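You operate a simulated robot arm through the tools that you are given. There is no shell and no other tool. Be economical: measure what you need, move in short steps, check, and stop when the job is done.

You are at the controls of a simulated two-armed robot. One attempt, no reset.

## Task
On the window side of the grey table, fold the blue cloth in half.

It is judged by the outcome, as a careful person would: the job done as asked, and still so three seconds after it is handed in. It fails if anything else is knocked over, pushed out of place, dropped, spilled or broken. Flat cloth is picked up by pressing the open fingertips on it (5 to 10 N) and closing them slowly along it; thin cloth reads only 2 to 8 mm in the jaws.

## Robot
Two 6-joint arms with two-finger parallel grippers on one trunk, on a base that drives. Base frame: it is fixed to the floor where the robot stands at the start and does not move with it; the origin is under the middle of the robot, x ahead of it, y to its left, z up; the surface under the hand at the start is at about z = 75. Lengths are in cm, angles in rad, forces in N, time in s.
The left shoulder is at the start at [28, 18.5, 93], the right one opposite. With the tool pointing down near the work surface each hand reaches from about 56 to 94 cm from the robot's upright axis, wherever it stands, measured 20 degrees to its own side. Places, roughly: window side of the grey table [80, -20, 80]. Payload 1.57 kg a hand.
Tool frame (each hand has its own): the origin (TCP) lies between the finger pads and is the grasp point; the fingertips stand 3 cm ahead of it; z points along the fingers, y is the line along which they close. Largest opening 8 cm; finger width 1.7, thickness 1.2; the body of the gripper, 4 by 8.2 cm, starts 8 cm behind the TCP.
Orientation is told as [roll, pitch, yaw] about the base's x, y, z axes, in that order, counted from this pose: with the fingers straight down and closing along the base's y, the tool's x points along the base's -x, its y along +y and its z along -z.

## Interface
- The arms move only by the tool arm_command. It takes "left_commands", "right_commands" or both (then of equal length, played together; a hand with none holds still); each is a list of rows, each a list of 7 numbers: the shift along the tool's x, y, z in mm, then the turn, a rotation vector about the tool's x, y, z in rad, then the opening, from 0 (shut) to 1 (fully open). In form: [[dx, dy, dz, rx, ry, rz, gripper], ...]. A call has 1 to 20 rows; each row is the pose to reach, as a shift and turn from the pose commanded when the call began, along the tool's axes at that moment. A row lasts 0.2 s, in which the tool goes at most 5 cm and 0.15 rad; a call with a longer step from one row to the next is refused whole, and so is a gripper value outside its range. A pose out of reach is approached as far as the arm can. The call stops where the force on the tool passes 40 N (or 10 N more than at its start, if that is more) or the arm is blocked; 0.2 s more then pass. Each finger travels about 15.3 cm/s and halts on what it meets, pressing with about 27 N; the grip force reading is that of the motor and also rises with nothing between the fingers. The clock runs only during rows and for 0.2 s after the last one: add rows that repeat a pose to give the fingers time. It gives the time, the measured TCP pose, the force on the tool (base axes), the opening and the grip force at its end, in the units of the frame above (readings bear some noise), with the torque about the TCP (base axes, N m) and any sound that the robot's microphone picked up.
- Cameras (640 x 400 px; columns grow to the right, rows downward): "scene" is now at [23.09, -1.45, 135.99]; the picture's right is [-0.18, -0.98, 0.00], its down [-0.88, 0.16, -0.45] and it looks along [0.44, -0.08, -0.89] (base axes); focal length 278 px, centre (320, 200). "left" rides on the left gripper at [7.2, 0.7, -12.2] in its tool frame; the picture's right is [-0.09, 1.00, 0.00], its down [-0.84, -0.08, -0.54] and it looks along [-0.54, -0.05, 0.84] (tool axes); focal length 238 px, centre (320, 200). "right" rides on the right gripper at [7.2, -0.7, -12.2] in its tool frame; the picture's right is [0.09, 1.00, 0.00], its down [-0.84, 0.08, -0.54] and it looks along [-0.54, 0.05, 0.84] (tool axes); focal length 238 px, centre (320, 200). There is no depth. A picture from a camera that has moved, and an enlarged one, comes with that camera's place and axes in the base frame and with its lens. The place of the scene camera against the robot may be out by one fixed shift of up to 1.8 cm in any direction.
- snapshot(camera): a new picture of that camera. No time passes.
- slide_trunk(by): slides the trunk up (or, below 0, down) by that many cm; the arms and the scene camera ride with it, the base frame stays. It gives what a move gives, with no picture.
- base_move(legs): drives the robot by 1 to 6 legs, each [ahead, turn to the left] in cm and rad, along the robot's own axes; the way and the turn of a leg run together, so that a leg with both is an arc; at most 150 cm and 3.142 rad a leg. The arms and the cameras ride along, it lands a little off, and it stops where it bumps. It gives what a move gives.
- head_to(pan, tilt): turns the head with the scene camera to pan (to the left, within 1.501 rad either way) and tilt (down, from -0.506 to 1.204), counted from straight ahead of the robot. It gives what a move gives.
- enlarge(camera, box): a new picture of the part [left, top, right, bottom] of that camera's present view, enlarged. No time passes.
- close_job(): hands the job in; it is judged then, once.

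Work in short steps. Places have to be worked out from the pictures, the camera data and where the tool is seen: move nearer, look again, correct. Check each grasp and each placing, and mend what went wrong. You have 120 turns and 108 pictures in all, those below and enlarged ones among them. Open the grippers and draw the arms clear of the work before you hand the job in, unless the task says otherwise; then end with one line.

The tools are called after "Request:" as name(argument=value, ...) on one line, values as JSON. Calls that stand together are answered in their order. arm_command: Moves the arms, as the interface text tells. Its arguments: {"type":"object","properties":{"left_commands":{"type":"array"},"right_commands":{"type":"array"}},"required":[]} The other tools are called the same way: slide_trunk (by) slides the trunk up or down; base_move (legs) drives the base; head_to (pan, tilt) turns the head that bears the scene camera; snapshot (camera) takes a picture; enlarge (camera, box) takes an enlarged picture of a part of a camera's view; close_job () hands the job in.

At the start:

```text
t: 0.0
left_tool_pos: [57.95, 15.29, 90.74]
left_orientation: [0.001, 0.0, 0.001]
left_contact_force: [0.0, 0.0, 0.8]
left_moment: [0.02, -0.02, 0.01]
left_opening: 8.01
left_grasp_force: 0.0
right_tool_pos: [52.6, -30.57, 90.38]
right_orientation: [0.0, 0.0, 0.001]
right_contact_force: [0.6, -0.8, -0.6]
right_moment: [0.0, -0.01, -0.03]
right_opening: 7.99
right_grasp_force: 0.1
trunk travel left (down, up): [-62.5, 36.5]
robot x, y, heading: [0.04, -0.18, 0.008]
head pan, tilt: [-0.183, 1.108]
```

scene: 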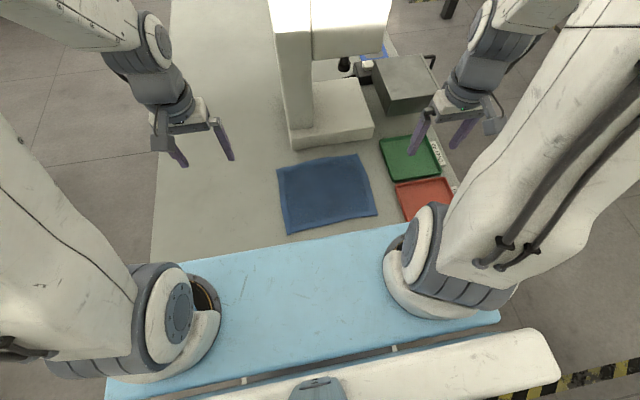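
right: 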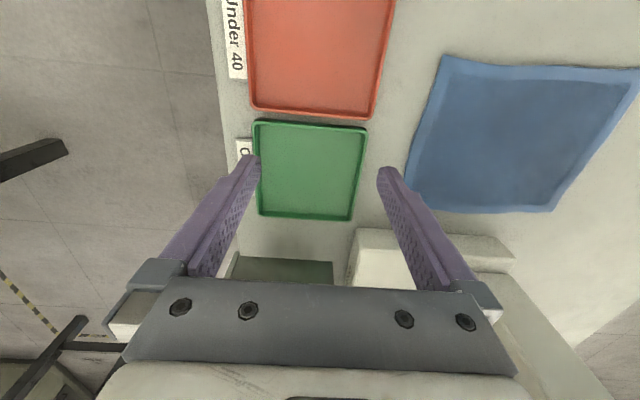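
left: 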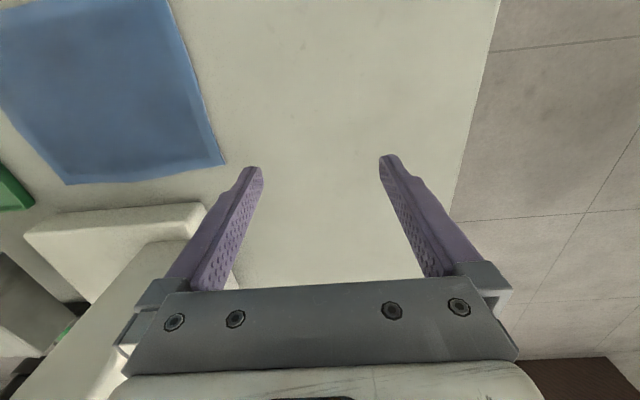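

The dark blue cloth seems to lie around [55,-8]. I look farther ahead to see the whole table and what else is blue.

Request:
head_to(pan=-0.2, tilt=0.75)

Request:
snapshot(camera="scene")

```text
t: 0.8
left_tool_pos: [57.9, 15.06, 90.74]
left_orientation: [0.002, 0.004, 0.001]
left_contact_force: [-1.2, 0.1, -1.3]
left_moment: [0.01, -0.02, 0.0]
left_opening: 7.98
left_grasp_force: 0.1
right_tool_pos: [52.66, -30.66, 90.39]
right_orientation: [-0.001, 0.0, 0.003]
right_contact_force: [0.7, -0.4, -0.1]
right_moment: [0.03, 0.04, 0.02]
right_opening: 7.98
right_grasp_force: 0.1
trunk travel left (down, up): [-62.5, 36.5]
robot x, y, heading: [-0.31, 0.44, 0.001]
head pan, tilt: [-0.201, 0.75]
```

```text
104 pictures are left
camera scene: at [25.06, -1.95, 138.61], right [-0.2, -0.98, 0.0], down [-0.67, 0.14, -0.73], along [0.72, -0.15, -0.68], focal length 278 px, centre (320, 200)
```

scene: 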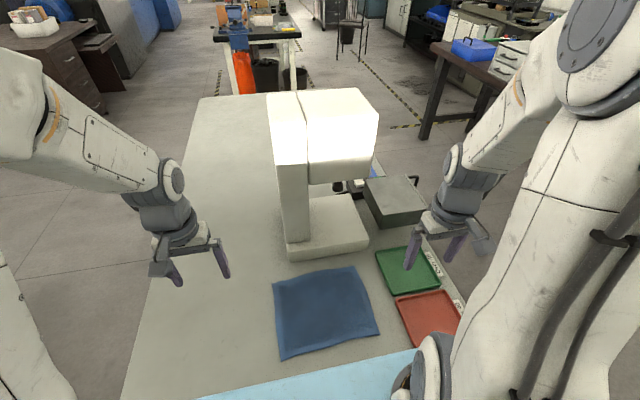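

Only one blue cloth; hand cameras put its corners at about x 45–62.5, y −18–2.5. It is too close for the arms' reach, so I back the robot off by ~24 cm with a small shift to the right.

Request:
base_move(legs=[[-5, 0], [-10, 0.5], [-10, -0.5]])

Request:
head_to(pan=0, tilt=0.9)

Request:
snapshot(camera="scene")

Request:
snapshot(camera="left")

Request:
snapshot(camera="right")

```text
t: 4.6
left_tool_pos: [33.48, 10.75, 90.76]
left_orientation: [0.001, 0.002, 0.011]
left_contact_force: [0.7, 0.3, 0.3]
left_moment: [-0.02, -0.02, -0.02]
left_opening: 8.01
left_grasp_force: 0.1
right_tool_pos: [28.6, -35.17, 90.35]
right_orientation: [0.002, 0.001, 0.01]
right_contact_force: [0.3, 1.4, -0.3]
right_moment: [-0.01, -0.04, -0.02]
right_opening: 8.01
right_grasp_force: 0.1
trunk travel left (down, up): [-62.5, 36.5]
robot x, y, heading: [-24.35, -5.44, 0.008]
head pan, tilt: [-0.201, 0.75]
```

```text
t: 5.4
left_tool_pos: [33.36, 10.67, 90.74]
left_orientation: [0.002, 0.002, 0.013]
left_contact_force: [-0.1, -0.4, -0.7]
left_moment: [0.03, 0.01, 0.0]
left_opening: 7.99
left_grasp_force: 0.0
right_tool_pos: [28.54, -35.14, 90.43]
right_orientation: [0.0, 0.0, 0.012]
right_contact_force: [-0.4, 0.4, 0.6]
right_moment: [0.01, -0.02, -0.02]
right_opening: 8.02
right_grasp_force: 0.0
trunk travel left (down, up): [-62.5, 36.5]
robot x, y, heading: [-24.26, -5.18, 0.007]
head pan, tilt: [0.0, 0.901]
```

```text
103 pictures are left
camera scene: at [0.07, -5.24, 137.43], right [0.01, -1.0, 0.0], down [-0.78, -0.01, -0.62], along [0.62, 0.01, -0.78], focal length 278 px, centre (320, 200)
```

scene: 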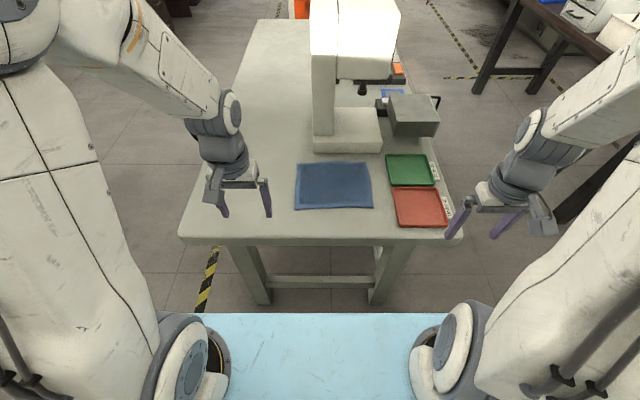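

```text
102 pictures are left
camera left: at [25.99, 11.28, 102.84], right [0.08, 1.0, 0.0], down [0.84, -0.07, 0.54], along [0.54, -0.04, -0.84], focal length 238 px, centre (320, 200)
```

left: 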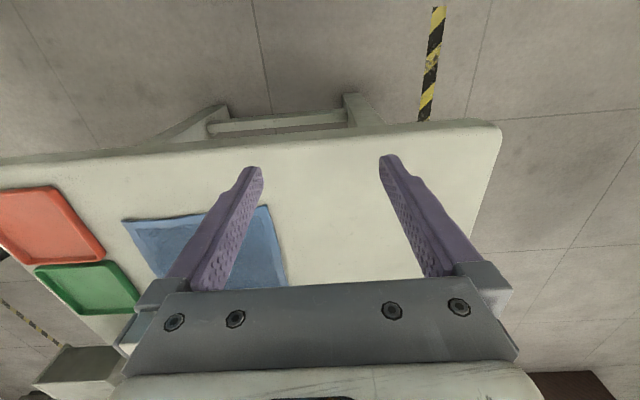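

```text
101 pictures are left
camera right: at [21.36, -35.83, 102.62], right [-0.1, 0.99, 0.0], down [0.84, 0.09, 0.54], along [0.54, 0.06, -0.84], focal length 238 px, centre (320, 200)
```

right: 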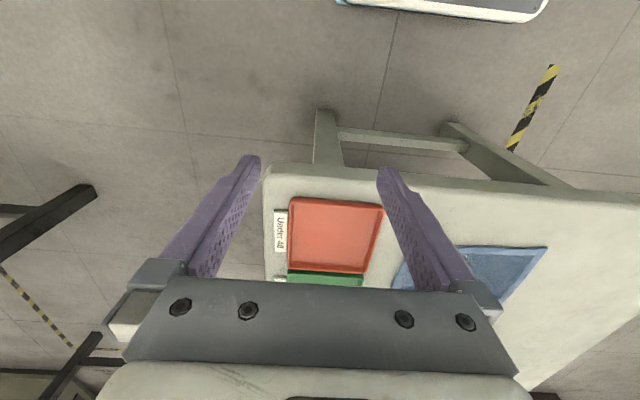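

The light blue slab is the robot's own base. Both hands go above the near corners of the cloth, fingers half open, tips about 5 cm above the table.

Request:
arm_command(left_commands=[[-18, -15, 10, 0, 0, 0, 0.5], [-36, -30, 20, 0, 0, 0, 0.5], [-54, -45, 30, 0, 0, 0, 0.5], [-72, -60, 40, 0, 0, 0, 0.5], [-90, -75, 50, 0, 0, 0, 0.5], [-108, -90, 60, 0, 0, 0, 0.5], [-126, -107, 77, 0, 0, 0, 0.5], [-126, -107, 77, 0, 0, 0, 0.5]], right_commands=[[-25, 28, 10, 0, 0, 0, 0.5], [-50, 56, 20, 0, 0, 0, 0.5], [-75, 84, 30, 0, 0, 0, 0.5], [-100, 112, 40, 0, 0, 0, 0.5], [-125, 140, 50, 0, 0, 0, 0.5], [-150, 168, 60, 0, 0, 0, 0.5], [-175, 196, 74, 0, 0, 0, 0.5], [-175, 196, 74, 0, 0, 0, 0.5]])

Request:
snapshot(camera="left")

Request:
snapshot(camera="right")

Request:
snapshot(camera="scene")

```text
t: 7.2
left_tool_pos: [46.17, 0.15, 82.82]
left_orientation: [0.0, 0.002, 0.013]
left_contact_force: [0.1, 1.3, -1.0]
left_moment: [0.01, -0.01, -0.01]
left_opening: 4.0
left_grasp_force: 0.0
right_tool_pos: [45.95, -15.37, 83.02]
right_orientation: [-0.001, 0.0, 0.013]
right_contact_force: [-0.5, 0.1, -0.5]
right_moment: [0.01, -0.01, 0.01]
right_opening: 4.01
right_grasp_force: 0.0
trunk travel left (down, up): [-62.5, 36.5]
robot x, y, heading: [-24.19, -5.13, 0.01]
head pan, tilt: [0.0, 0.901]
```

```text
100 pictures are left
camera left: at [38.86, 0.67, 95.03], right [0.08, 1.0, 0.0], down [0.84, -0.07, 0.54], along [0.54, -0.04, -0.84], focal length 238 px, centre (320, 200)
```

left: 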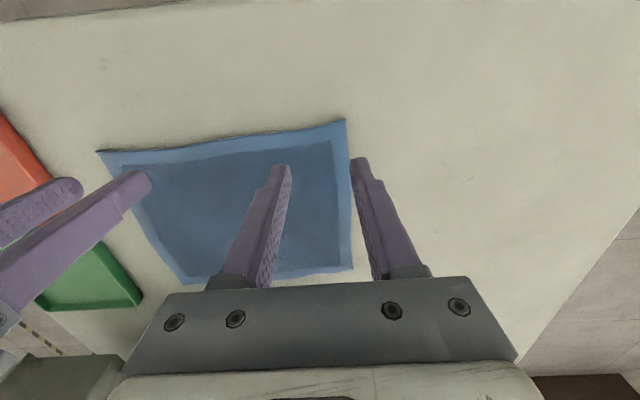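

```text
99 pictures are left
camera right: at [38.71, -16.0, 95.03], right [-0.1, 0.99, 0.0], down [0.84, 0.09, 0.54], along [0.54, 0.06, -0.84], focal length 238 px, centre (320, 200)
```

right: 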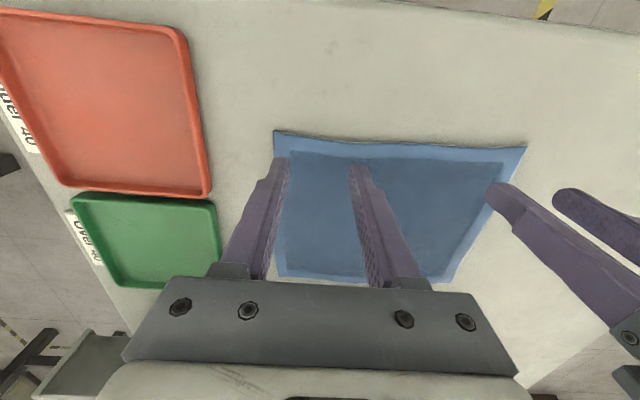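

```text
98 pictures are left
camera scene: at [0.09, -5.23, 137.42], right [0.01, -1.0, 0.0], down [-0.78, -0.01, -0.62], along [0.62, 0.01, -0.78], focal length 278 px, centre (320, 200)
```

scene: 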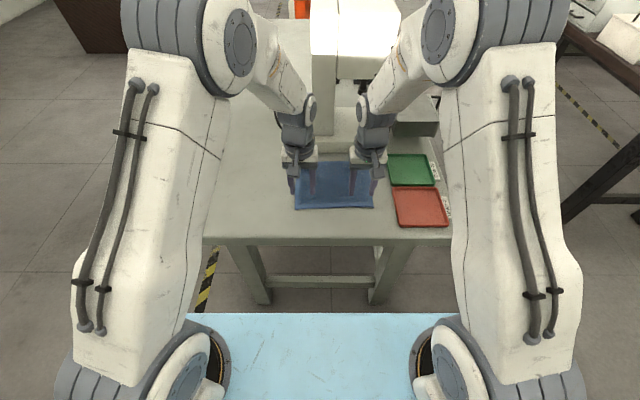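

Near edge runs from about (44.1, 2.5) to (45, −19.3), far edge (62.3, 3.0) to (63.8, −18.3). I line up just inside the near corners and go down to just above contact.

Request:
arm_command(left_commands=[[8, -5, 0, 0, 0, 0, 0.5], [8, -5, 20, 0, 0, 0, 0.5], [8, -5, 35, 0, 0, 0, 0.5], [8, -5, 43, 0, 0, 0, 0.5], [8, -5, 43, 0, 0, 0, 0.5]], right_commands=[[-2, -14, 0, 0, 0, 0, 0.5], [-2, -14, 20, 0, 0, 0, 0.5], [-2, -14, 35, 0, 0, 0, 0.5], [-2, -14, 44, 0, 0, 0, 0.5], [-2, -14, 44, 0, 0, 0, 0.5]])

Request:
snapshot(camera="left")

Request:
snapshot(camera="right")

```text
t: 8.4
left_tool_pos: [45.45, -0.39, 78.95]
left_orientation: [0.003, 0.003, 0.012]
left_contact_force: [0.2, -0.1, 0.5]
left_moment: [0.02, 0.0, -0.02]
left_opening: 3.98
left_grasp_force: 0.0
right_tool_pos: [46.14, -16.71, 78.45]
right_orientation: [0.0, 0.0, 0.012]
right_contact_force: [0.5, -0.1, -0.3]
right_moment: [0.01, 0.01, 0.0]
right_opening: 4.01
right_grasp_force: 0.0
trunk travel left (down, up): [-62.5, 36.5]
robot x, y, heading: [-24.41, -5.07, 0.014]
head pan, tilt: [0.0, 0.901]
```

```text
97 pictures are left
camera left: at [38.07, 0.19, 90.92], right [0.08, 1.0, 0.0], down [0.84, -0.07, 0.54], along [0.54, -0.04, -0.84], focal length 238 px, centre (320, 200)
```

left: 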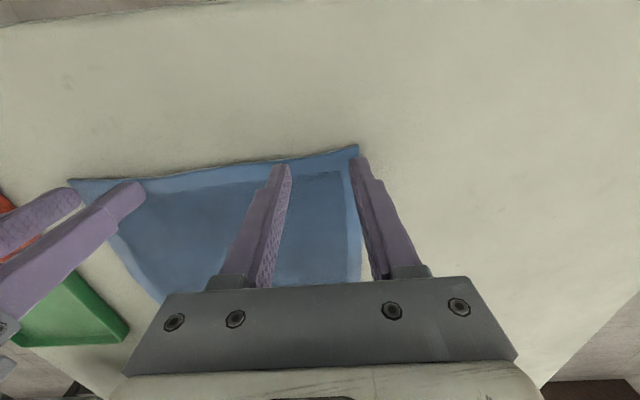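

```text
96 pictures are left
camera right: at [38.82, -17.48, 90.69], right [-0.1, 0.99, 0.0], down [0.84, 0.09, 0.54], along [0.54, 0.06, -0.84], focal length 238 px, centre (320, 200)
```

right: 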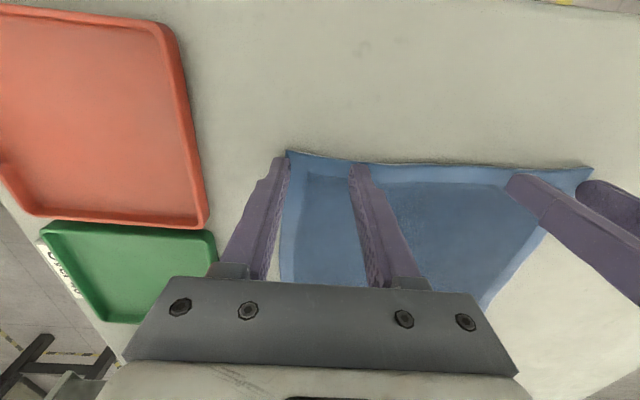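

Outer fingers sit right on the cloth's side edges; I shift both hands about 1.2 cm inward and 4 mm forward, then feel for contact.

Request:
arm_command(left_commands=[[-4, -10, 0, 0, 0, 0, 0.5], [-4, -10, 4, 0, 0, 0, 0.5], [-4, -10, 7, 0, 0, 0, 0.5], [-4, -10, 7, 0, 0, 0, 0.5]], right_commands=[[-4, 14, 0, 0, 0, 0, 0.5], [-4, 14, 2, 0, 0, 0, 0.5], [-4, 14, 3, 0, 0, 0, 0.5], [-4, 14, 3, 0, 0, 0, 0.5]])

```text
t: 9.4
left_tool_pos: [45.8, -1.29, 78.33]
left_orientation: [0.003, -0.004, 0.012]
left_contact_force: [2.0, 1.5, 13.7]
left_moment: [0.0, -0.08, -0.02]
left_opening: 3.99
left_grasp_force: 0.1
right_tool_pos: [46.59, -15.26, 78.37]
right_orientation: [0.001, 0.001, 0.011]
right_contact_force: [-2.1, 0.3, 2.2]
right_moment: [0.04, 0.03, -0.03]
right_opening: 3.97
right_grasp_force: 0.1
trunk travel left (down, up): [-62.5, 36.5]
robot x, y, heading: [-24.37, -4.87, 0.012]
head pan, tilt: [0.0, 0.901]
```

Contact at z≈78.35: left presses 14 N, right 2 N. I even them to 5–10 N.

Request:
arm_command(left_commands=[[0, 0, -1.2, 0, 0, 0, 0.5], [0, 0, -1.2, 0, 0, 0, 0.5]], right_commands=[[0, 0, 1.5, 0, 0, 0, 0.5], [0, 0, 1.5, 0, 0, 0, 0.5]])

```text
t: 10.0
left_tool_pos: [45.66, -1.39, 78.39]
left_orientation: [0.003, 0.0, 0.012]
left_contact_force: [3.0, -0.5, 8.7]
left_moment: [-0.01, -0.06, 0.02]
left_opening: 3.99
left_grasp_force: 0.1
right_tool_pos: [46.51, -15.29, 78.38]
right_orientation: [0.0, -0.001, 0.011]
right_contact_force: [-2.1, 0.8, 9.6]
right_moment: [0.19, 0.04, 0.03]
right_opening: 3.98
right_grasp_force: 0.0
trunk travel left (down, up): [-62.5, 36.5]
robot x, y, heading: [-24.56, -5.43, 0.006]
head pan, tilt: [0.0, 0.901]
```

Both press at about 9 N; now I close slowly along the cloth.

Request:
arm_command(left_commands=[[0, 0, 0, 0, 0, 0, 0.46], [0, 0, 0, 0, 0, 0, 0.42], [0, 0, 0, 0, 0, 0, 0.38], [0, 0, 0, 0, 0, 0, 0.34], [0, 0, 0, 0, 0, 0, 0.3], [0, 0, 0, 0, 0, 0, 0.26], [0, 0, 0, 0, 0, 0, 0.22], [0, 0, 0, 0, 0, 0, 0.18], [0, 0, 0, 0, 0, 0, 0.14], [0, 0, 0, 0, 0, 0, 0.1], [0, 0, 0, 0, 0, 0, 0.06], [0, 0, 0, 0, 0, 0, 0.03], [0, 0, 0, 0, 0, 0, 0], [0, 0, 0, 0, 0, 0, 0], [0, 0, 0, 0, 0, 0, 0]], right_commands=[[0, 0, 0, 0, 0, 0, 0.46], [0, 0, 0, 0, 0, 0, 0.42], [0, 0, 0, 0, 0, 0, 0.38], [0, 0, 0, 0, 0, 0, 0.34], [0, 0, 0, 0, 0, 0, 0.3], [0, 0, 0, 0, 0, 0, 0.26], [0, 0, 0, 0, 0, 0, 0.22], [0, 0, 0, 0, 0, 0, 0.18], [0, 0, 0, 0, 0, 0, 0.14], [0, 0, 0, 0, 0, 0, 0.1], [0, 0, 0, 0, 0, 0, 0.06], [0, 0, 0, 0, 0, 0, 0.03], [0, 0, 0, 0, 0, 0, 0], [0, 0, 0, 0, 0, 0, 0], [0, 0, 0, 0, 0, 0, 0]])

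Request:
snapshot(camera="left")

Request:
snapshot(camera="right")

```text
t: 13.2
left_tool_pos: [45.53, -1.44, 78.45]
left_orientation: [0.002, 0.0, 0.011]
left_contact_force: [0.7, -8.9, 8.0]
left_moment: [-0.28, -0.04, -0.01]
left_opening: 0.43
left_grasp_force: 25.7
right_tool_pos: [46.53, -15.33, 78.29]
right_orientation: [0.0, -0.003, 0.013]
right_contact_force: [-0.5, 8.3, 13.0]
right_moment: [0.26, -0.03, 0.05]
right_opening: 0.72
right_grasp_force: 26.2
trunk travel left (down, up): [-62.5, 36.5]
robot x, y, heading: [-24.44, -4.95, 0.011]
head pan, tilt: [0.0, 0.901]
```

```text
95 pictures are left
camera left: at [38.3, -0.82, 90.43], right [0.08, 1.0, 0.0], down [0.84, -0.07, 0.54], along [0.54, -0.04, -0.84], focal length 238 px, centre (320, 200)
```

left: 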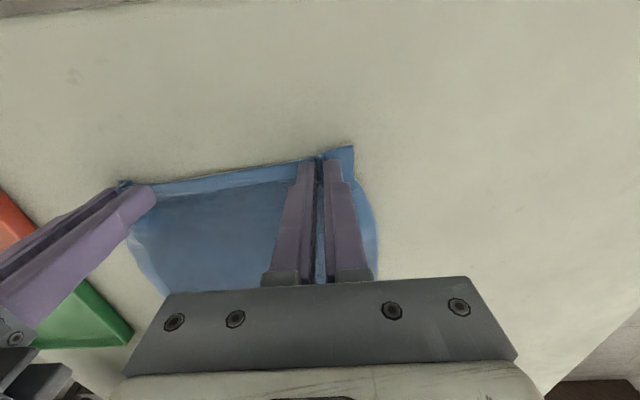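

```text
94 pictures are left
camera right: at [39.27, -16.06, 90.46], right [-0.1, 0.99, 0.0], down [0.84, 0.09, 0.54], along [0.54, 0.06, -0.84], focal length 238 px, centre (320, 200)
```

right: 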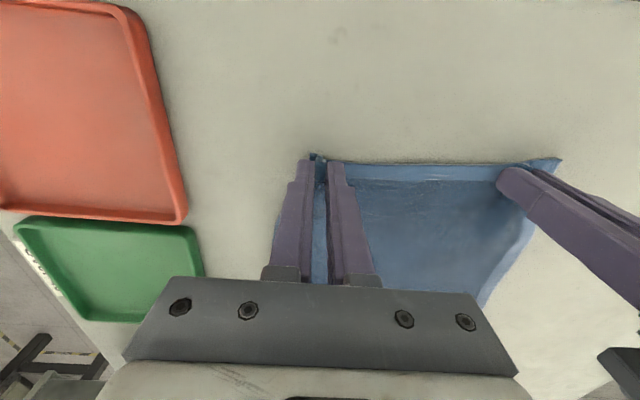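

Both hands hold the cloth, but folding away would need the hands to tilt toward the machine column; folding the far edge towards the robot is safer. I let go here by opening slowly to spread the cloth flat again, then rise.

Request:
arm_command(left_commands=[[0, 0, 0, 0, 0, 0, 0.05], [0, 0, 0, 0, 0, 0, 0.12], [0, 0, 0, 0, 0, 0, 0.2], [0, 0, 0, 0, 0, 0, 0.28], [0, 0, 0, 0, 0, 0, 0.36], [0, 0, 0, 0, 0, 0, 0.44], [0, 0, 0, 0, 0, 0, 0.5], [0, 0, -15, 0, 0, 0, 0.5], [0, 0, -45, 0, 0, 0, 0.5], [0, 0, -75, 0, 0, 0, 0.5], [0, 0, -75, 0, 0, 0, 0.5]], right_commands=[[0, 0, 0, 0, 0, 0, 0.05], [0, 0, 0, 0, 0, 0, 0.12], [0, 0, 0, 0, 0, 0, 0.2], [0, 0, 0, 0, 0, 0, 0.28], [0, 0, 0, 0, 0, 0, 0.36], [0, 0, 0, 0, 0, 0, 0.44], [0, 0, 0, 0, 0, 0, 0.5], [0, 0, -15, 0, 0, 0, 0.5], [0, 0, -45, 0, 0, 0, 0.5], [0, 0, -75, 0, 0, 0, 0.5], [0, 0, -75, 0, 0, 0, 0.5]])

Request:
snapshot(camera="left")

Request:
snapshot(camera="right")

Request:
snapshot(camera="scene")

```text
t: 15.6
left_tool_pos: [45.6, -1.37, 85.62]
left_orientation: [0.002, 0.004, 0.011]
left_contact_force: [1.1, 0.2, 0.7]
left_moment: [0.04, 0.0, 0.0]
left_opening: 4.01
left_grasp_force: 0.0
right_tool_pos: [46.43, -15.19, 85.53]
right_orientation: [0.001, 0.0, 0.011]
right_contact_force: [0.6, -0.3, 0.1]
right_moment: [0.02, -0.02, -0.02]
right_opening: 4.0
right_grasp_force: 0.1
trunk travel left (down, up): [-62.5, 36.5]
robot x, y, heading: [-24.18, -4.95, 0.007]
head pan, tilt: [0.0, 0.901]
```

```text
93 pictures are left
camera left: at [38.26, -0.75, 97.79], right [0.08, 1.0, 0.0], down [0.84, -0.07, 0.54], along [0.54, -0.04, -0.84], focal length 238 px, centre (320, 200)
```

left: 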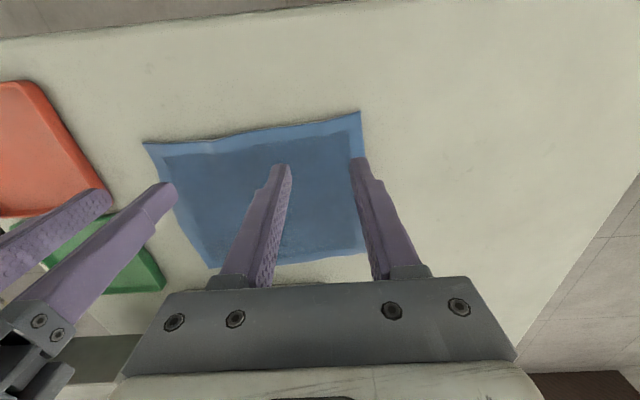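

```text
92 pictures are left
camera right: at [39.16, -15.87, 97.8], right [-0.1, 0.99, 0.0], down [0.84, 0.09, 0.54], along [0.54, 0.06, -0.84], focal length 238 px, centre (320, 200)
```

right: 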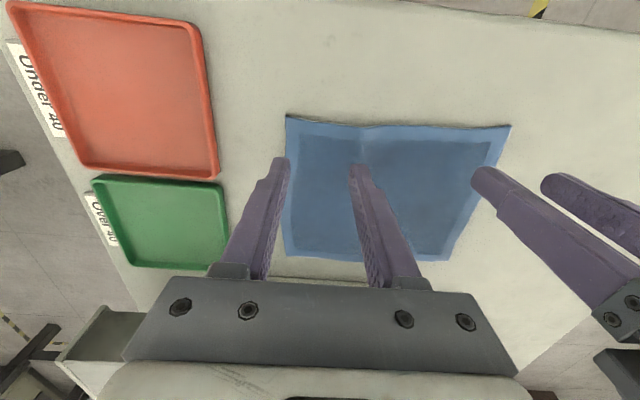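

```text
91 pictures are left
camera scene: at [0.06, -5.23, 137.43], right [0.01, -1.0, 0.0], down [-0.78, -0.01, -0.62], along [0.62, 0.01, -0.78], focal length 278 px, centre (320, 200)
```

scene: 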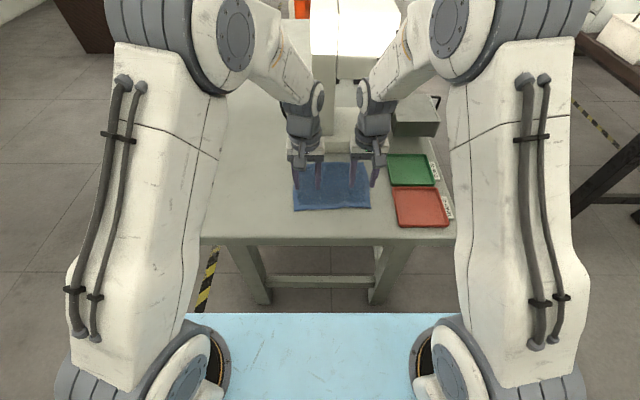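

The cloth spread flat again. I now move over the far edge (about x 61.7 at left, 63.3 at right), tilting the hands back by 0.3 rad so they lean away from the machine.

Request:
arm_command(left_commands=[[-30, 4, 0, 0, -0.1, 0, 0.5], [-60, 8, 0, 0, -0.2, 0, 0.5], [-90, 12, 0, 0, -0.3, 0, 0.5], [-120, 16, 10, 0, -0.3, 0, 0.5], [-140, 20, 20, 0, -0.3, 0, 0.5], [-149, 20, 36, 0, -0.3, 0, 0.5], [-149, 20, 36, 0, -0.3, 0, 0.5]], right_commands=[[-30, 0, 0, 0, -0.1, 0, 0.5], [-60, 0, 0, 0, -0.2, 0, 0.5], [-90, -1, 0, 0, -0.3, 0, 0.5], [-120, -2, 10, 0, -0.3, 0, 0.5], [-145, -2, 20, 0, -0.3, 0, 0.5], [-155, -2, 35, 0, -0.3, 0, 0.5], [-155, -2, 35, 0, -0.3, 0, 0.5]])

Request:
snapshot(camera="left")

Request:
snapshot(camera="right")

Request:
snapshot(camera="scene")

```text
t: 17.2
left_tool_pos: [60.64, 0.9, 82.08]
left_orientation: [0.0, -0.299, 0.011]
left_contact_force: [-0.4, 0.3, -0.9]
left_moment: [-0.01, 0.0, 0.04]
left_opening: 3.99
left_grasp_force: 0.1
right_tool_pos: [61.96, -15.43, 82.02]
right_orientation: [0.0, -0.302, 0.012]
right_contact_force: [0.2, -0.7, 1.0]
right_moment: [-0.01, -0.01, 0.0]
right_opening: 3.96
right_grasp_force: 0.1
trunk travel left (down, up): [-62.5, 36.5]
robot x, y, heading: [-23.97, -5.38, 0.005]
head pan, tilt: [0.0, 0.901]
```

```text
90 pictures are left
camera left: at [49.95, 1.41, 91.48], right [0.08, 1.0, 0.03], down [0.64, -0.07, 0.76], along [0.76, -0.04, -0.64], focal length 238 px, centre (320, 200)
```

left: 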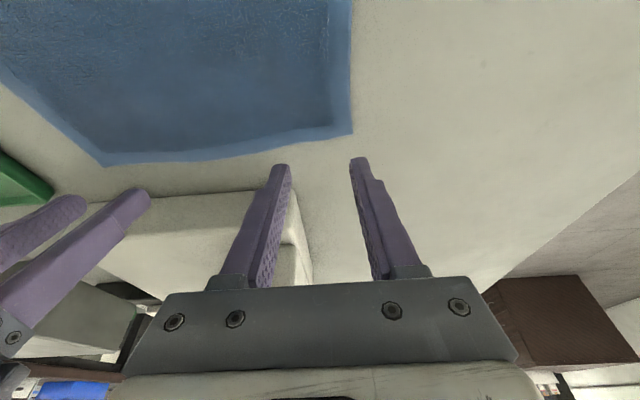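

```text
89 pictures are left
camera right: at [51.36, -16.17, 91.57], right [-0.1, 0.99, -0.03], down [0.64, 0.08, 0.76], along [0.76, 0.06, -0.64], focal length 238 px, centre (320, 200)
```

right: 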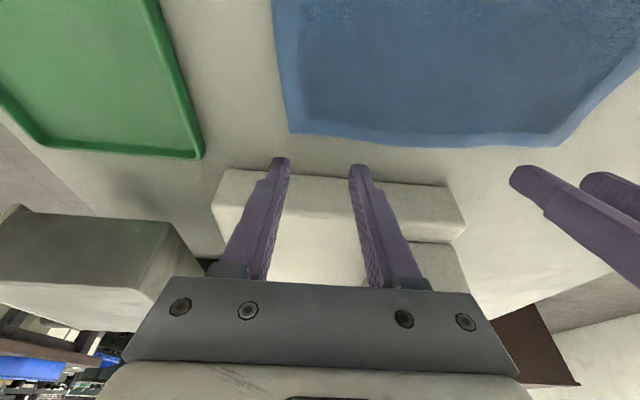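

```text
88 pictures are left
camera scene: at [0.09, -5.23, 137.42], right [0.01, -1.0, 0.0], down [-0.78, -0.01, -0.62], along [0.62, 0.01, -0.78], focal length 278 px, centre (320, 200)
```

scene: 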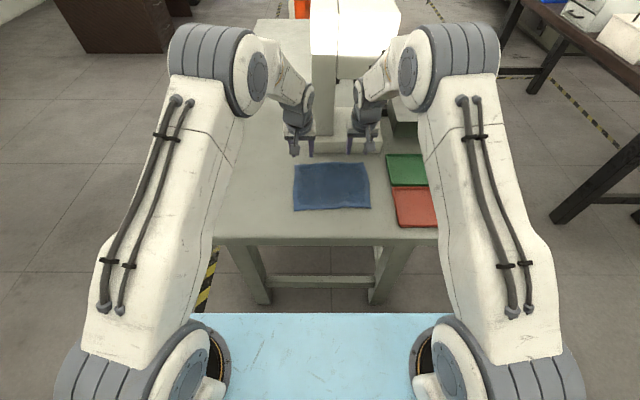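

Far edge confirmed at x≈61.7 (left) and 62.8 (right). I shift both hands ~1 cm inward and lower to just above the cloth, fingertips overlapping the edge by ~1.2 cm.

Request:
arm_command(left_commands=[[0, -10, 0, 0, 0, 0, 0.5], [4, -10, 10, 0, 0, 0, 0.5], [8, -10, 20, 0, 0, 0, 0.5], [11.9, -10, 29.8, 0, 0, 0, 0.5], [11.9, -10, 29.8, 0, 0, 0, 0.5]], right_commands=[[0, 12, 0, 0, 0, 0, 0.5], [4.5, 12, 10, 0, 0, 0, 0.5], [9, 12, 19, 0, 0, 0, 0.5], [13.5, 12, 28.3, 0, 0, 0, 0.5], [13.5, 12, 28.3, 0, 0, 0, 0.5]])

Request:
snapshot(camera="left")

Request:
snapshot(camera="right")

```text
t: 18.4
left_tool_pos: [60.39, -0.23, 78.87]
left_orientation: [-0.001, -0.298, 0.011]
left_contact_force: [1.3, -0.2, 0.9]
left_moment: [0.01, -0.01, 0.02]
left_opening: 4.0
left_grasp_force: 0.0
right_tool_pos: [61.45, -14.28, 78.88]
right_orientation: [0.0, -0.301, 0.013]
right_contact_force: [0.3, -0.6, -0.3]
right_moment: [-0.03, -0.02, 0.0]
right_opening: 3.98
right_grasp_force: 0.1
trunk travel left (down, up): [-62.5, 36.5]
robot x, y, heading: [-24.59, -4.93, 0.012]
head pan, tilt: [0.0, 0.901]
```

```text
87 pictures are left
camera left: at [49.75, 0.35, 88.33], right [0.08, 1.0, 0.03], down [0.64, -0.07, 0.76], along [0.76, -0.04, -0.64], focal length 238 px, centre (320, 200)
```

left: 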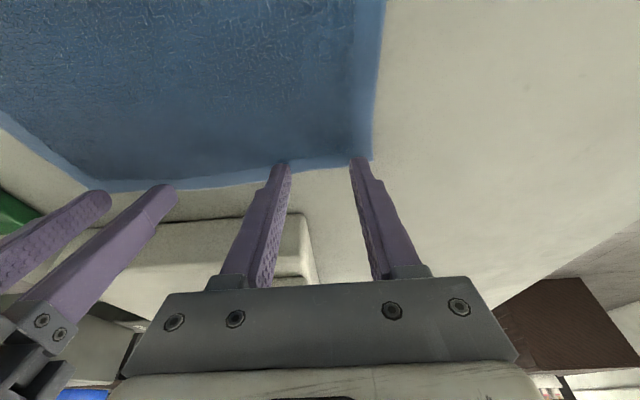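

```text
86 pictures are left
camera right: at [50.88, -14.97, 88.46], right [-0.1, 0.99, -0.03], down [0.64, 0.08, 0.77], along [0.76, 0.06, -0.64], focal length 238 px, centre (320, 200)
```

right: 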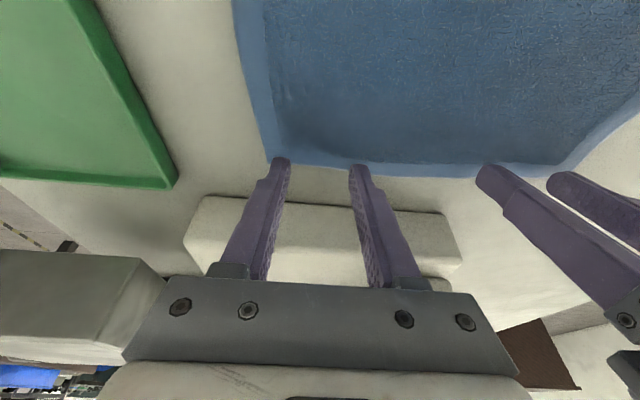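

Tips only overlap the edge by ~0.6 cm, so I retreat 6 mm, shift slightly inward, and lower to contact.

Request:
arm_command(left_commands=[[5.7, -5, -1.8, 0, 0, 0, 0.5], [6.9, -5, 2, 0, 0, 0, 0.5], [7.1, -5, 2.8, 0, 0, 0, 0.5], [7.1, -5, 2.8, 0, 0, 0, 0.5]], right_commands=[[5.7, 3, -1.8, 0, 0, 0, 0.5], [6.9, 3, 2, 0, 0, 0, 0.5], [7.1, 3, 2.8, 0, 0, 0, 0.5], [7.1, 3, 2.8, 0, 0, 0, 0.5]])

Request:
snapshot(camera="left")

Request:
snapshot(camera="right")

```text
t: 19.4
left_tool_pos: [59.82, -0.73, 78.6]
left_orientation: [0.001, -0.301, 0.011]
left_contact_force: [-0.1, -0.4, 2.1]
left_moment: [0.02, -0.04, -0.06]
left_opening: 3.98
left_grasp_force: 0.0
right_tool_pos: [60.77, -13.79, 78.55]
right_orientation: [0.001, -0.3, 0.013]
right_contact_force: [-0.2, -0.3, -0.1]
right_moment: [0.01, -0.01, 0.0]
right_opening: 3.99
right_grasp_force: 0.0
trunk travel left (down, up): [-62.5, 36.5]
robot x, y, heading: [-24.46, -5.33, 0.007]
head pan, tilt: [0.0, 0.901]
```

```text
85 pictures are left
camera left: at [49.09, -0.08, 87.89], right [0.08, 1.0, 0.03], down [0.64, -0.07, 0.76], along [0.76, -0.04, -0.64], focal length 238 px, centre (320, 200)
```

left: 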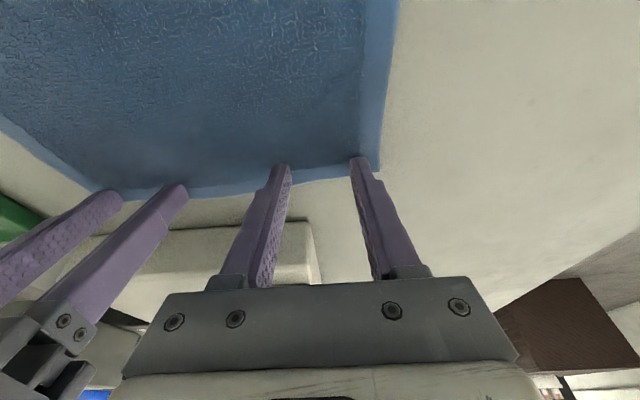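

```text
84 pictures are left
camera right: at [50.26, -14.58, 88.07], right [-0.1, 0.99, -0.03], down [0.64, 0.09, 0.77], along [0.76, 0.06, -0.64], focal length 238 px, centre (320, 200)
```

right: 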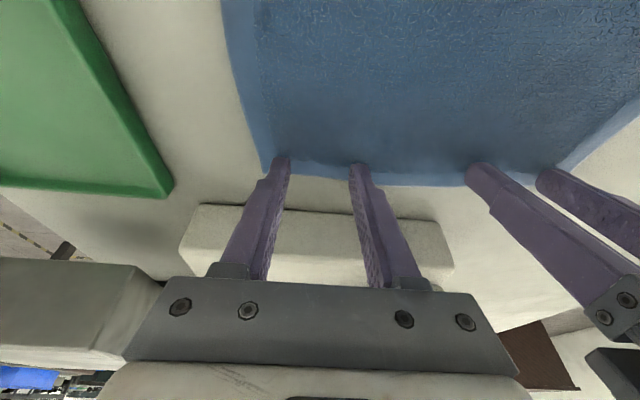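

Overlap now good (~1.2 cm). I press down a little.

Request:
arm_command(left_commands=[[0.3, 0, 1, 0, 0, 0, 0.5], [0.3, 0, 1, 0, 0, 0, 0.5]], right_commands=[[0.5, 0, 1.6, 0, 0, 0, 0.5], [0.5, 0, 1.6, 0, 0, 0, 0.5]])

```text
t: 20.0
left_tool_pos: [59.72, -0.63, 78.32]
left_orientation: [0.003, -0.301, 0.011]
left_contact_force: [-0.6, -1.0, 9.0]
left_moment: [0.0, 0.04, 0.01]
left_opening: 4.0
left_grasp_force: 0.1
right_tool_pos: [60.76, -13.79, 78.45]
right_orientation: [0.001, -0.303, 0.013]
right_contact_force: [-0.7, -0.5, 2.8]
right_moment: [-0.01, -0.01, 0.0]
right_opening: 4.0
right_grasp_force: 0.1
trunk travel left (down, up): [-62.5, 36.5]
robot x, y, heading: [-24.7, -5.25, 0.008]
head pan, tilt: [0.0, 0.901]
```

Left presses 9 N, right 3 N; I press right 1 mm more and close both slowly, letting the hands drift slightly inward on the closing to avoid tension.

Request:
arm_command(left_commands=[[0, 0, 0, 0, 0, 0, 0.5], [0, 0, 0, 0, 0, 0, 0.46], [0, 0, 0, 0, 0, 0, 0.42], [0, 0, 0, 0, 0, 0, 0.38], [0, 0, 0, 0, 0, 0, 0.34], [0, 0, 0, 0, 0, 0, 0.3], [0, 0, 0, 0, 0, 0, 0.26], [0, 0, 0, 0, 0, 0, 0.22], [0, 0, 0, 0, 0, 0, 0.18], [0, 0, 0, 0, 0, 0, 0.14], [0, 0, 0, 0, 0, 0, 0.1], [0, 0, 0, 0, 0, 0, 0.06], [0, 0, 0, 0, 0, 0, 0.03], [0, 0, 0, 0, 0, 0, 0], [0, 0, 0, 0, 0, 0, 0], [0, 0, 0, 0, 0, 0, 0]], right_commands=[[0.3, 0, 1, 0, 0, 0, 0.5], [0.3, 0, 1, 0, 0, 0, 0.46], [0.3, 0, 1, 0, 0, 0, 0.42], [0.3, 0, 1, 0, 0, 0, 0.38], [0.3, 0, 1, 0, 0, 0, 0.34], [0.3, 0, 1, 0, 0, 0, 0.3], [0.3, 0, 1, 0, 0, 0, 0.26], [0.3, 0, 1, 0, 0, 0, 0.22], [0.3, 0, 1, 0, 0, 0, 0.18], [0.3, 0, 1, 0, 0, 0, 0.14], [0.3, 0, 1, 0, 0, 0, 0.1], [0.3, 0, 1, 0, 0, 0, 0.06], [0.3, 0, 1, 0, 0, 0, 0.03], [0.3, 0, 1, 0, 0, 0, 0], [0.3, 0, 1, 0, 0, 0, 0], [0.3, 0, 1, 0, 0, 0, 0]])

Request:
snapshot(camera="left")

Request:
snapshot(camera="right")

```text
t: 23.4
left_tool_pos: [59.69, -0.68, 78.39]
left_orientation: [0.001, -0.301, 0.009]
left_contact_force: [0.5, -6.0, 12.7]
left_moment: [-0.15, -0.02, -0.04]
left_opening: 0.39
left_grasp_force: 24.6
right_tool_pos: [60.9, -13.79, 78.32]
right_orientation: [-0.001, -0.301, 0.011]
right_contact_force: [-1.0, 5.8, 9.1]
right_moment: [0.18, 0.0, 0.04]
right_opening: 0.39
right_grasp_force: 24.7
trunk travel left (down, up): [-62.5, 36.5]
robot x, y, heading: [-24.46, -5.32, 0.012]
head pan, tilt: [0.0, 0.901]
```

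```text
83 pictures are left
camera left: at [49.02, -0.09, 87.77], right [0.08, 1.0, 0.03], down [0.64, -0.07, 0.77], along [0.76, -0.04, -0.64], focal length 238 px, centre (320, 200)
```

left: 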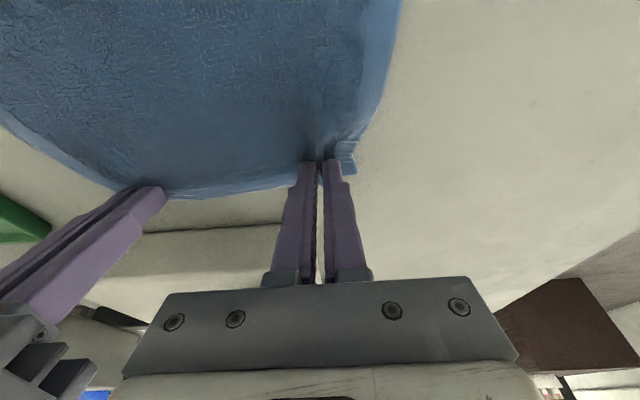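

```text
82 pictures are left
camera right: at [50.26, -14.59, 87.87], right [-0.1, 0.99, -0.03], down [0.64, 0.08, 0.77], along [0.76, 0.06, -0.64], focal length 238 px, centre (320, 200)
```

right: 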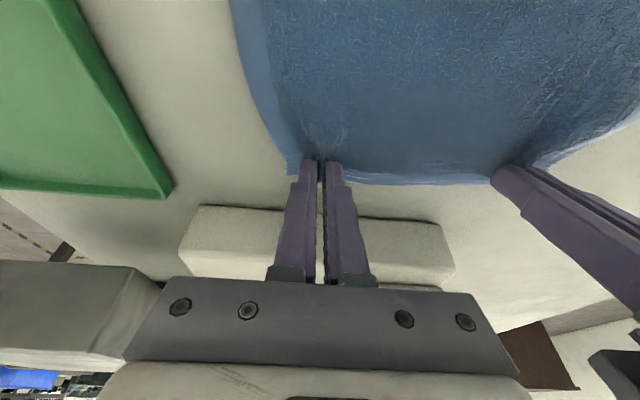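

Both pinches hold (3.9 mm each). I lift slowly along the first half of a folding arc, tilting a bit.

Request:
arm_command(left_commands=[[0, 0, -12, 0, 0, 0, 0], [0, 0, -24, 0, 0, 0, 0], [0, 0, -36.5, 0, 0, 0, 0], [7, 0, -48, 0, -0.03, 0, 0], [14, 0, -59, 0, -0.07, 0, 0], [21.7, 0, -69.5, 0, -0.1, 0, 0], [33, 0, -76, 0, -0.12, 0, 0], [45, 0, -83, 0, -0.14, 0, 0], [57.3, 0, -89.3, 0, -0.15, 0, 0], [57.3, 0, -89.3, 0, -0.15, 0, 0]], right_commands=[[0, 0, -12, 0, 0, 0, 0], [0, 0, -24, 0, 0, 0, 0], [0, 0, -36.5, 0, 0, 0, 0], [7, 0, -48, 0, -0.03, 0, 0], [14, 0, -59, 0, -0.07, 0, 0], [21.7, 0, -69.5, 0, -0.1, 0, 0], [33, 0, -76, 0, -0.12, 0, 0], [45, 0, -83, 0, -0.14, 0, 0], [57.3, 0, -89.3, 0, -0.15, 0, 0], [57.3, 0, -89.3, 0, -0.15, 0, 0]])

Request:
snapshot(camera="left")

Request:
snapshot(camera="right")

Request:
enlarge(camera="scene", box=[230, 90, 470, 240])

```text
t: 25.6
left_tool_pos: [51.54, -0.7, 84.96]
left_orientation: [0.002, -0.448, 0.01]
left_contact_force: [1.2, -4.7, -0.3]
left_moment: [-0.09, -0.01, -0.03]
left_opening: 0.35
left_grasp_force: 24.4
right_tool_pos: [52.77, -13.84, 85.15]
right_orientation: [-0.001, -0.45, 0.012]
right_contact_force: [0.3, 3.8, -1.3]
right_moment: [0.12, 0.05, 0.06]
right_opening: 0.37
right_grasp_force: 24.9
trunk travel left (down, up): [-62.5, 36.5]
robot x, y, heading: [-24.15, -5.08, 0.012]
head pan, tilt: [0.0, 0.901]
```

```text
81 pictures are left
camera left: at [39.58, -0.17, 92.84], right [0.07, 1.0, 0.04], down [0.52, -0.07, 0.85], along [0.85, -0.04, -0.52], focal length 238 px, centre (320, 200)
```

left: 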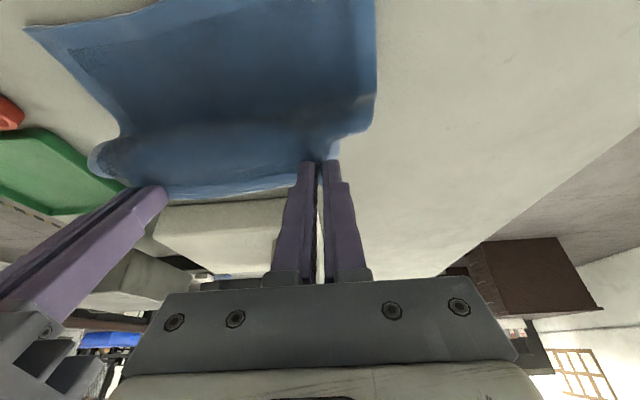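

```text
80 pictures are left
camera right: at [40.88, -14.59, 92.98], right [-0.1, 0.99, -0.04], down [0.52, 0.08, 0.85], along [0.85, 0.06, -0.52], focal length 238 px, centre (320, 200)
```

right: 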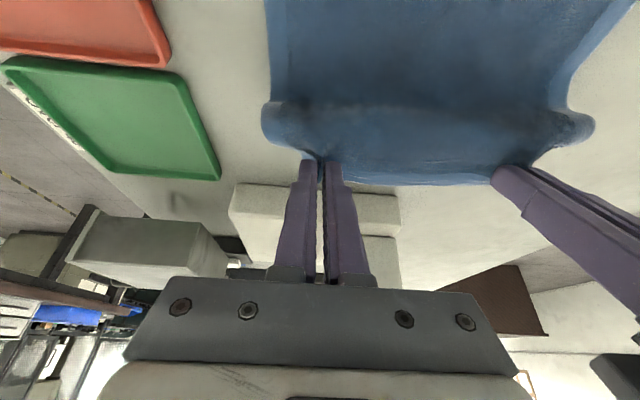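

```text
2.67 times, centred on (350, 165) of scene
camera zoom: at [0.07, -5.23, 137.43], right [0.01, -1.0, 0.0], down [-0.78, -0.01, -0.62], along [0.62, 0.01, -0.78], focal length 741 px, centre (240, 293)
```

zoom: 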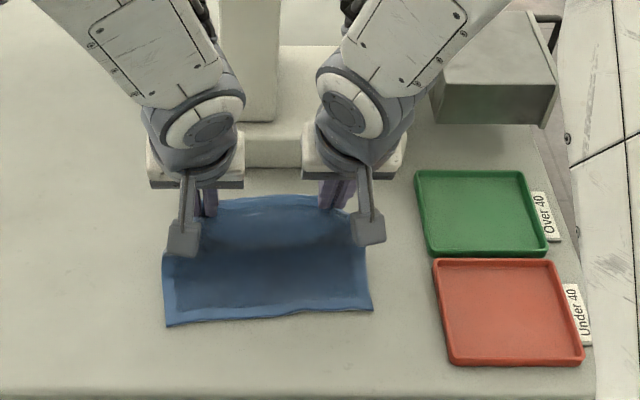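

The flap rises cleanly between the hands. I continue the arc down to the near edge with more tilt.

Request:
arm_command(left_commands=[[13, 0, -4, 0, -0.02, 0, 0], [27, 0, -7, 0, -0.05, 0, 0], [40.9, 0, -8.2, 0, -0.07, 0, 0], [54, 0, -5.5, 0, -0.1, 0, 0], [67, 0, -2, 0, -0.12, 0, 0], [79.8, 0, 2.9, 0, -0.15, 0, 0], [87, 0, 8, 0, -0.17, 0, 0], [94, 0, 13, 0, -0.19, 0, 0], [99.5, 0, 17.5, 0, -0.2, 0, 0], [99.5, 0, 17.5, 0, -0.2, 0, 0]], right_commands=[[13, 0, -4, 0, -0.02, 0, 0], [27, 0, -7, 0, -0.05, 0, 0], [40.9, 0, -8.2, 0, -0.07, 0, 0], [54, 0, -5.5, 0, -0.1, 0, 0], [67, 0, -2, 0, -0.12, 0, 0], [79.8, 0, 2.9, 0, -0.15, 0, 0], [87, 0, 8, 0, -0.17, 0, 0], [94, 0, 13, 0, -0.19, 0, 0], [99.5, 0, 17.5, 0, -0.2, 0, 0], [99.5, 0, 17.5, 0, -0.2, 0, 0]])

Request:
snapshot(camera="left")

Request:
snapshot(camera="right")

Request:
enlarge(camera="scene", box=[230, 90, 470, 240])

```text
t: 27.8
left_tool_pos: [43.79, -1.01, 79.51]
left_orientation: [0.013, -0.646, 0.006]
left_contact_force: [0.5, -0.1, 0.1]
left_moment: [0.03, 0.0, 0.06]
left_opening: 0.36
left_grasp_force: 24.1
left hand out of reach, approached as far as the arm can: row 9, 10
right_tool_pos: [45.71, -13.26, 80.79]
right_orientation: [-0.023, -0.646, 0.019]
right_contact_force: [-0.3, -0.4, 0.6]
right_moment: [0.03, 0.01, -0.01]
right_opening: 0.36
right_grasp_force: 24.4
right hand out of reach, approached as far as the arm can: row 7, 8, 9, 10
trunk travel left (down, up): [-62.5, 36.5]
robot x, y, heading: [-24.26, -5.27, 0.004]
head pan, tilt: [0.0, 0.901]
```

```text
78 pictures are left
camera left: at [30.46, -0.55, 84.81], right [0.06, 1.0, 0.07], down [0.34, -0.08, 0.94], along [0.94, -0.03, -0.35], focal length 238 px, centre (320, 200)
```

left: 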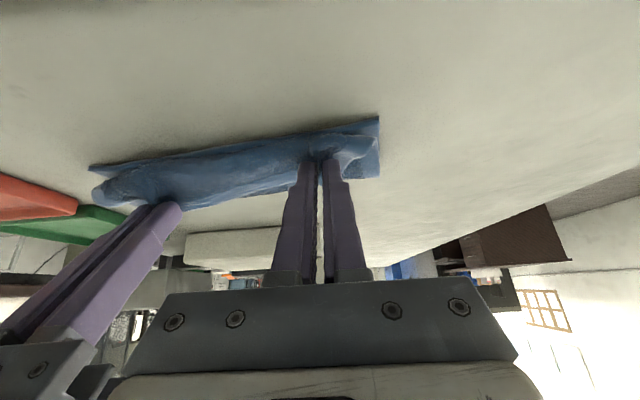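

```text
77 pictures are left
camera right: at [32.54, -13.91, 86.21], right [-0.08, 0.99, -0.07], down [0.34, 0.1, 0.93], along [0.94, 0.05, -0.35], focal length 238 px, centre (320, 200)
```

right: 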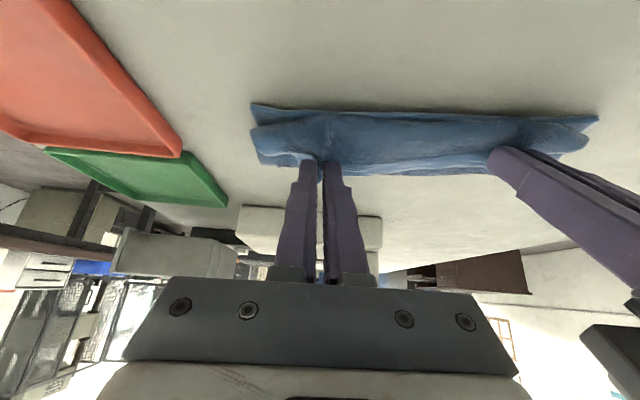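

```text
2.67 times, centred on (350, 165) of scene
camera zoom: at [0.07, -5.23, 137.43], right [0.01, -1.0, 0.0], down [-0.78, -0.01, -0.62], along [0.62, 0.01, -0.78], focal length 741 px, centre (240, 293)
```

zoom: 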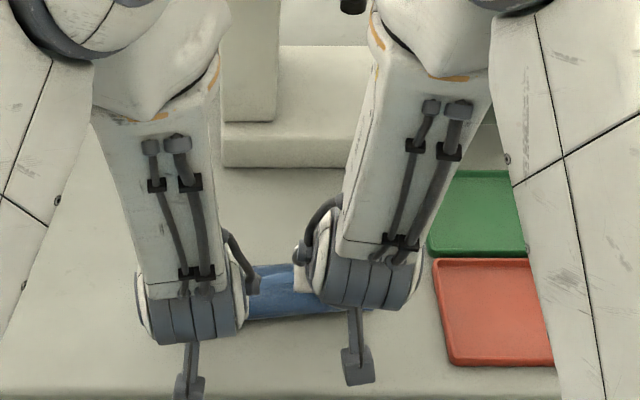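

The right hand hit its reach limit due to the tilt (tip ~1.5 cm short). I take back some tilt on both to reach the laying pose about 1 cm above the table at the near edge.

Request:
arm_command(left_commands=[[-1, 0, 1, 0, 0.05, 0, 0], [-1.9, 0, 1.8, 0, 0.1, 0, 0], [-1.9, 0, 1.8, 0, 0.15, 0, 0], [-1.9, 0, 1.8, 0, 0.15, 0, 0], [-1.9, 0, 1.8, 0, 0.15, 0, 0]], right_commands=[[0, 0, 0, 0, 0.07, 0, 0], [0, 0, 0, 0, 0.14, 0, 0], [0, 0, 0, 0, 0.2, 0, 0], [0, 0, 0, 0, 0.2, 0, 0], [0, 0, 0, 0, 0.2, 0, 0]])

Request:
snapshot(camera="left")

Request:
snapshot(camera="right")

```text
t: 29.0
left_tool_pos: [43.94, -1.04, 79.47]
left_orientation: [0.001, -0.498, 0.009]
left_contact_force: [-0.4, -0.4, 1.4]
left_moment: [0.01, 0.02, 0.04]
left_opening: 0.35
left_grasp_force: 24.3
right_tool_pos: [45.72, -13.27, 80.58]
right_orientation: [-0.001, -0.45, 0.013]
right_contact_force: [-0.7, -1.0, 0.5]
right_moment: [0.0, -0.03, -0.05]
right_opening: 0.34
right_grasp_force: 24.0
trunk travel left (down, up): [-62.5, 36.5]
robot x, y, heading: [-24.5, -4.87, 0.009]
head pan, tilt: [0.0, 0.901]
```

```text
75 pictures are left
camera left: at [31.69, -0.48, 86.63], right [0.07, 1.0, 0.05], down [0.48, -0.07, 0.88], along [0.88, -0.04, -0.48], focal length 238 px, centre (320, 200)
```

left: 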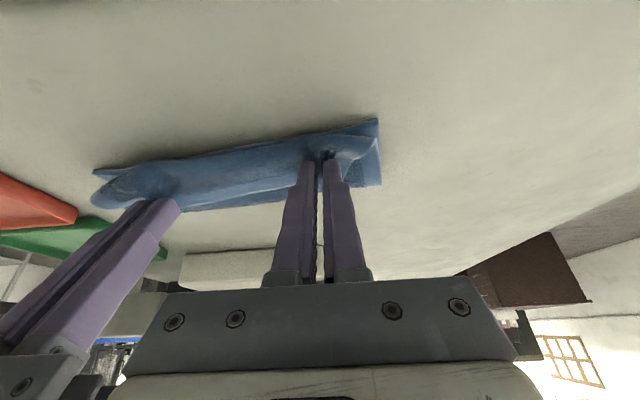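

```text
74 pictures are left
camera right: at [33.82, -13.99, 88.42], right [-0.1, 0.99, -0.04], down [0.52, 0.08, 0.85], along [0.85, 0.06, -0.52], focal length 238 px, centre (320, 200)
```

right: 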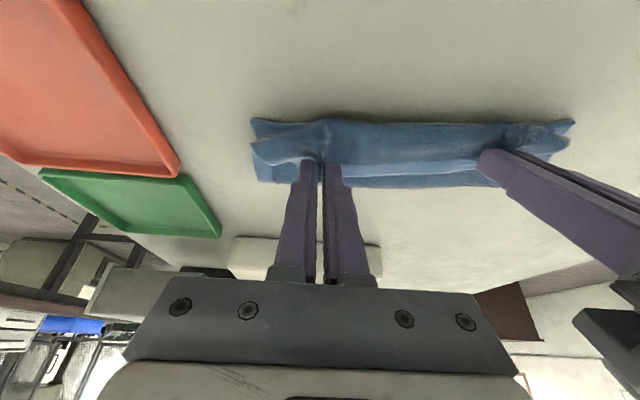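

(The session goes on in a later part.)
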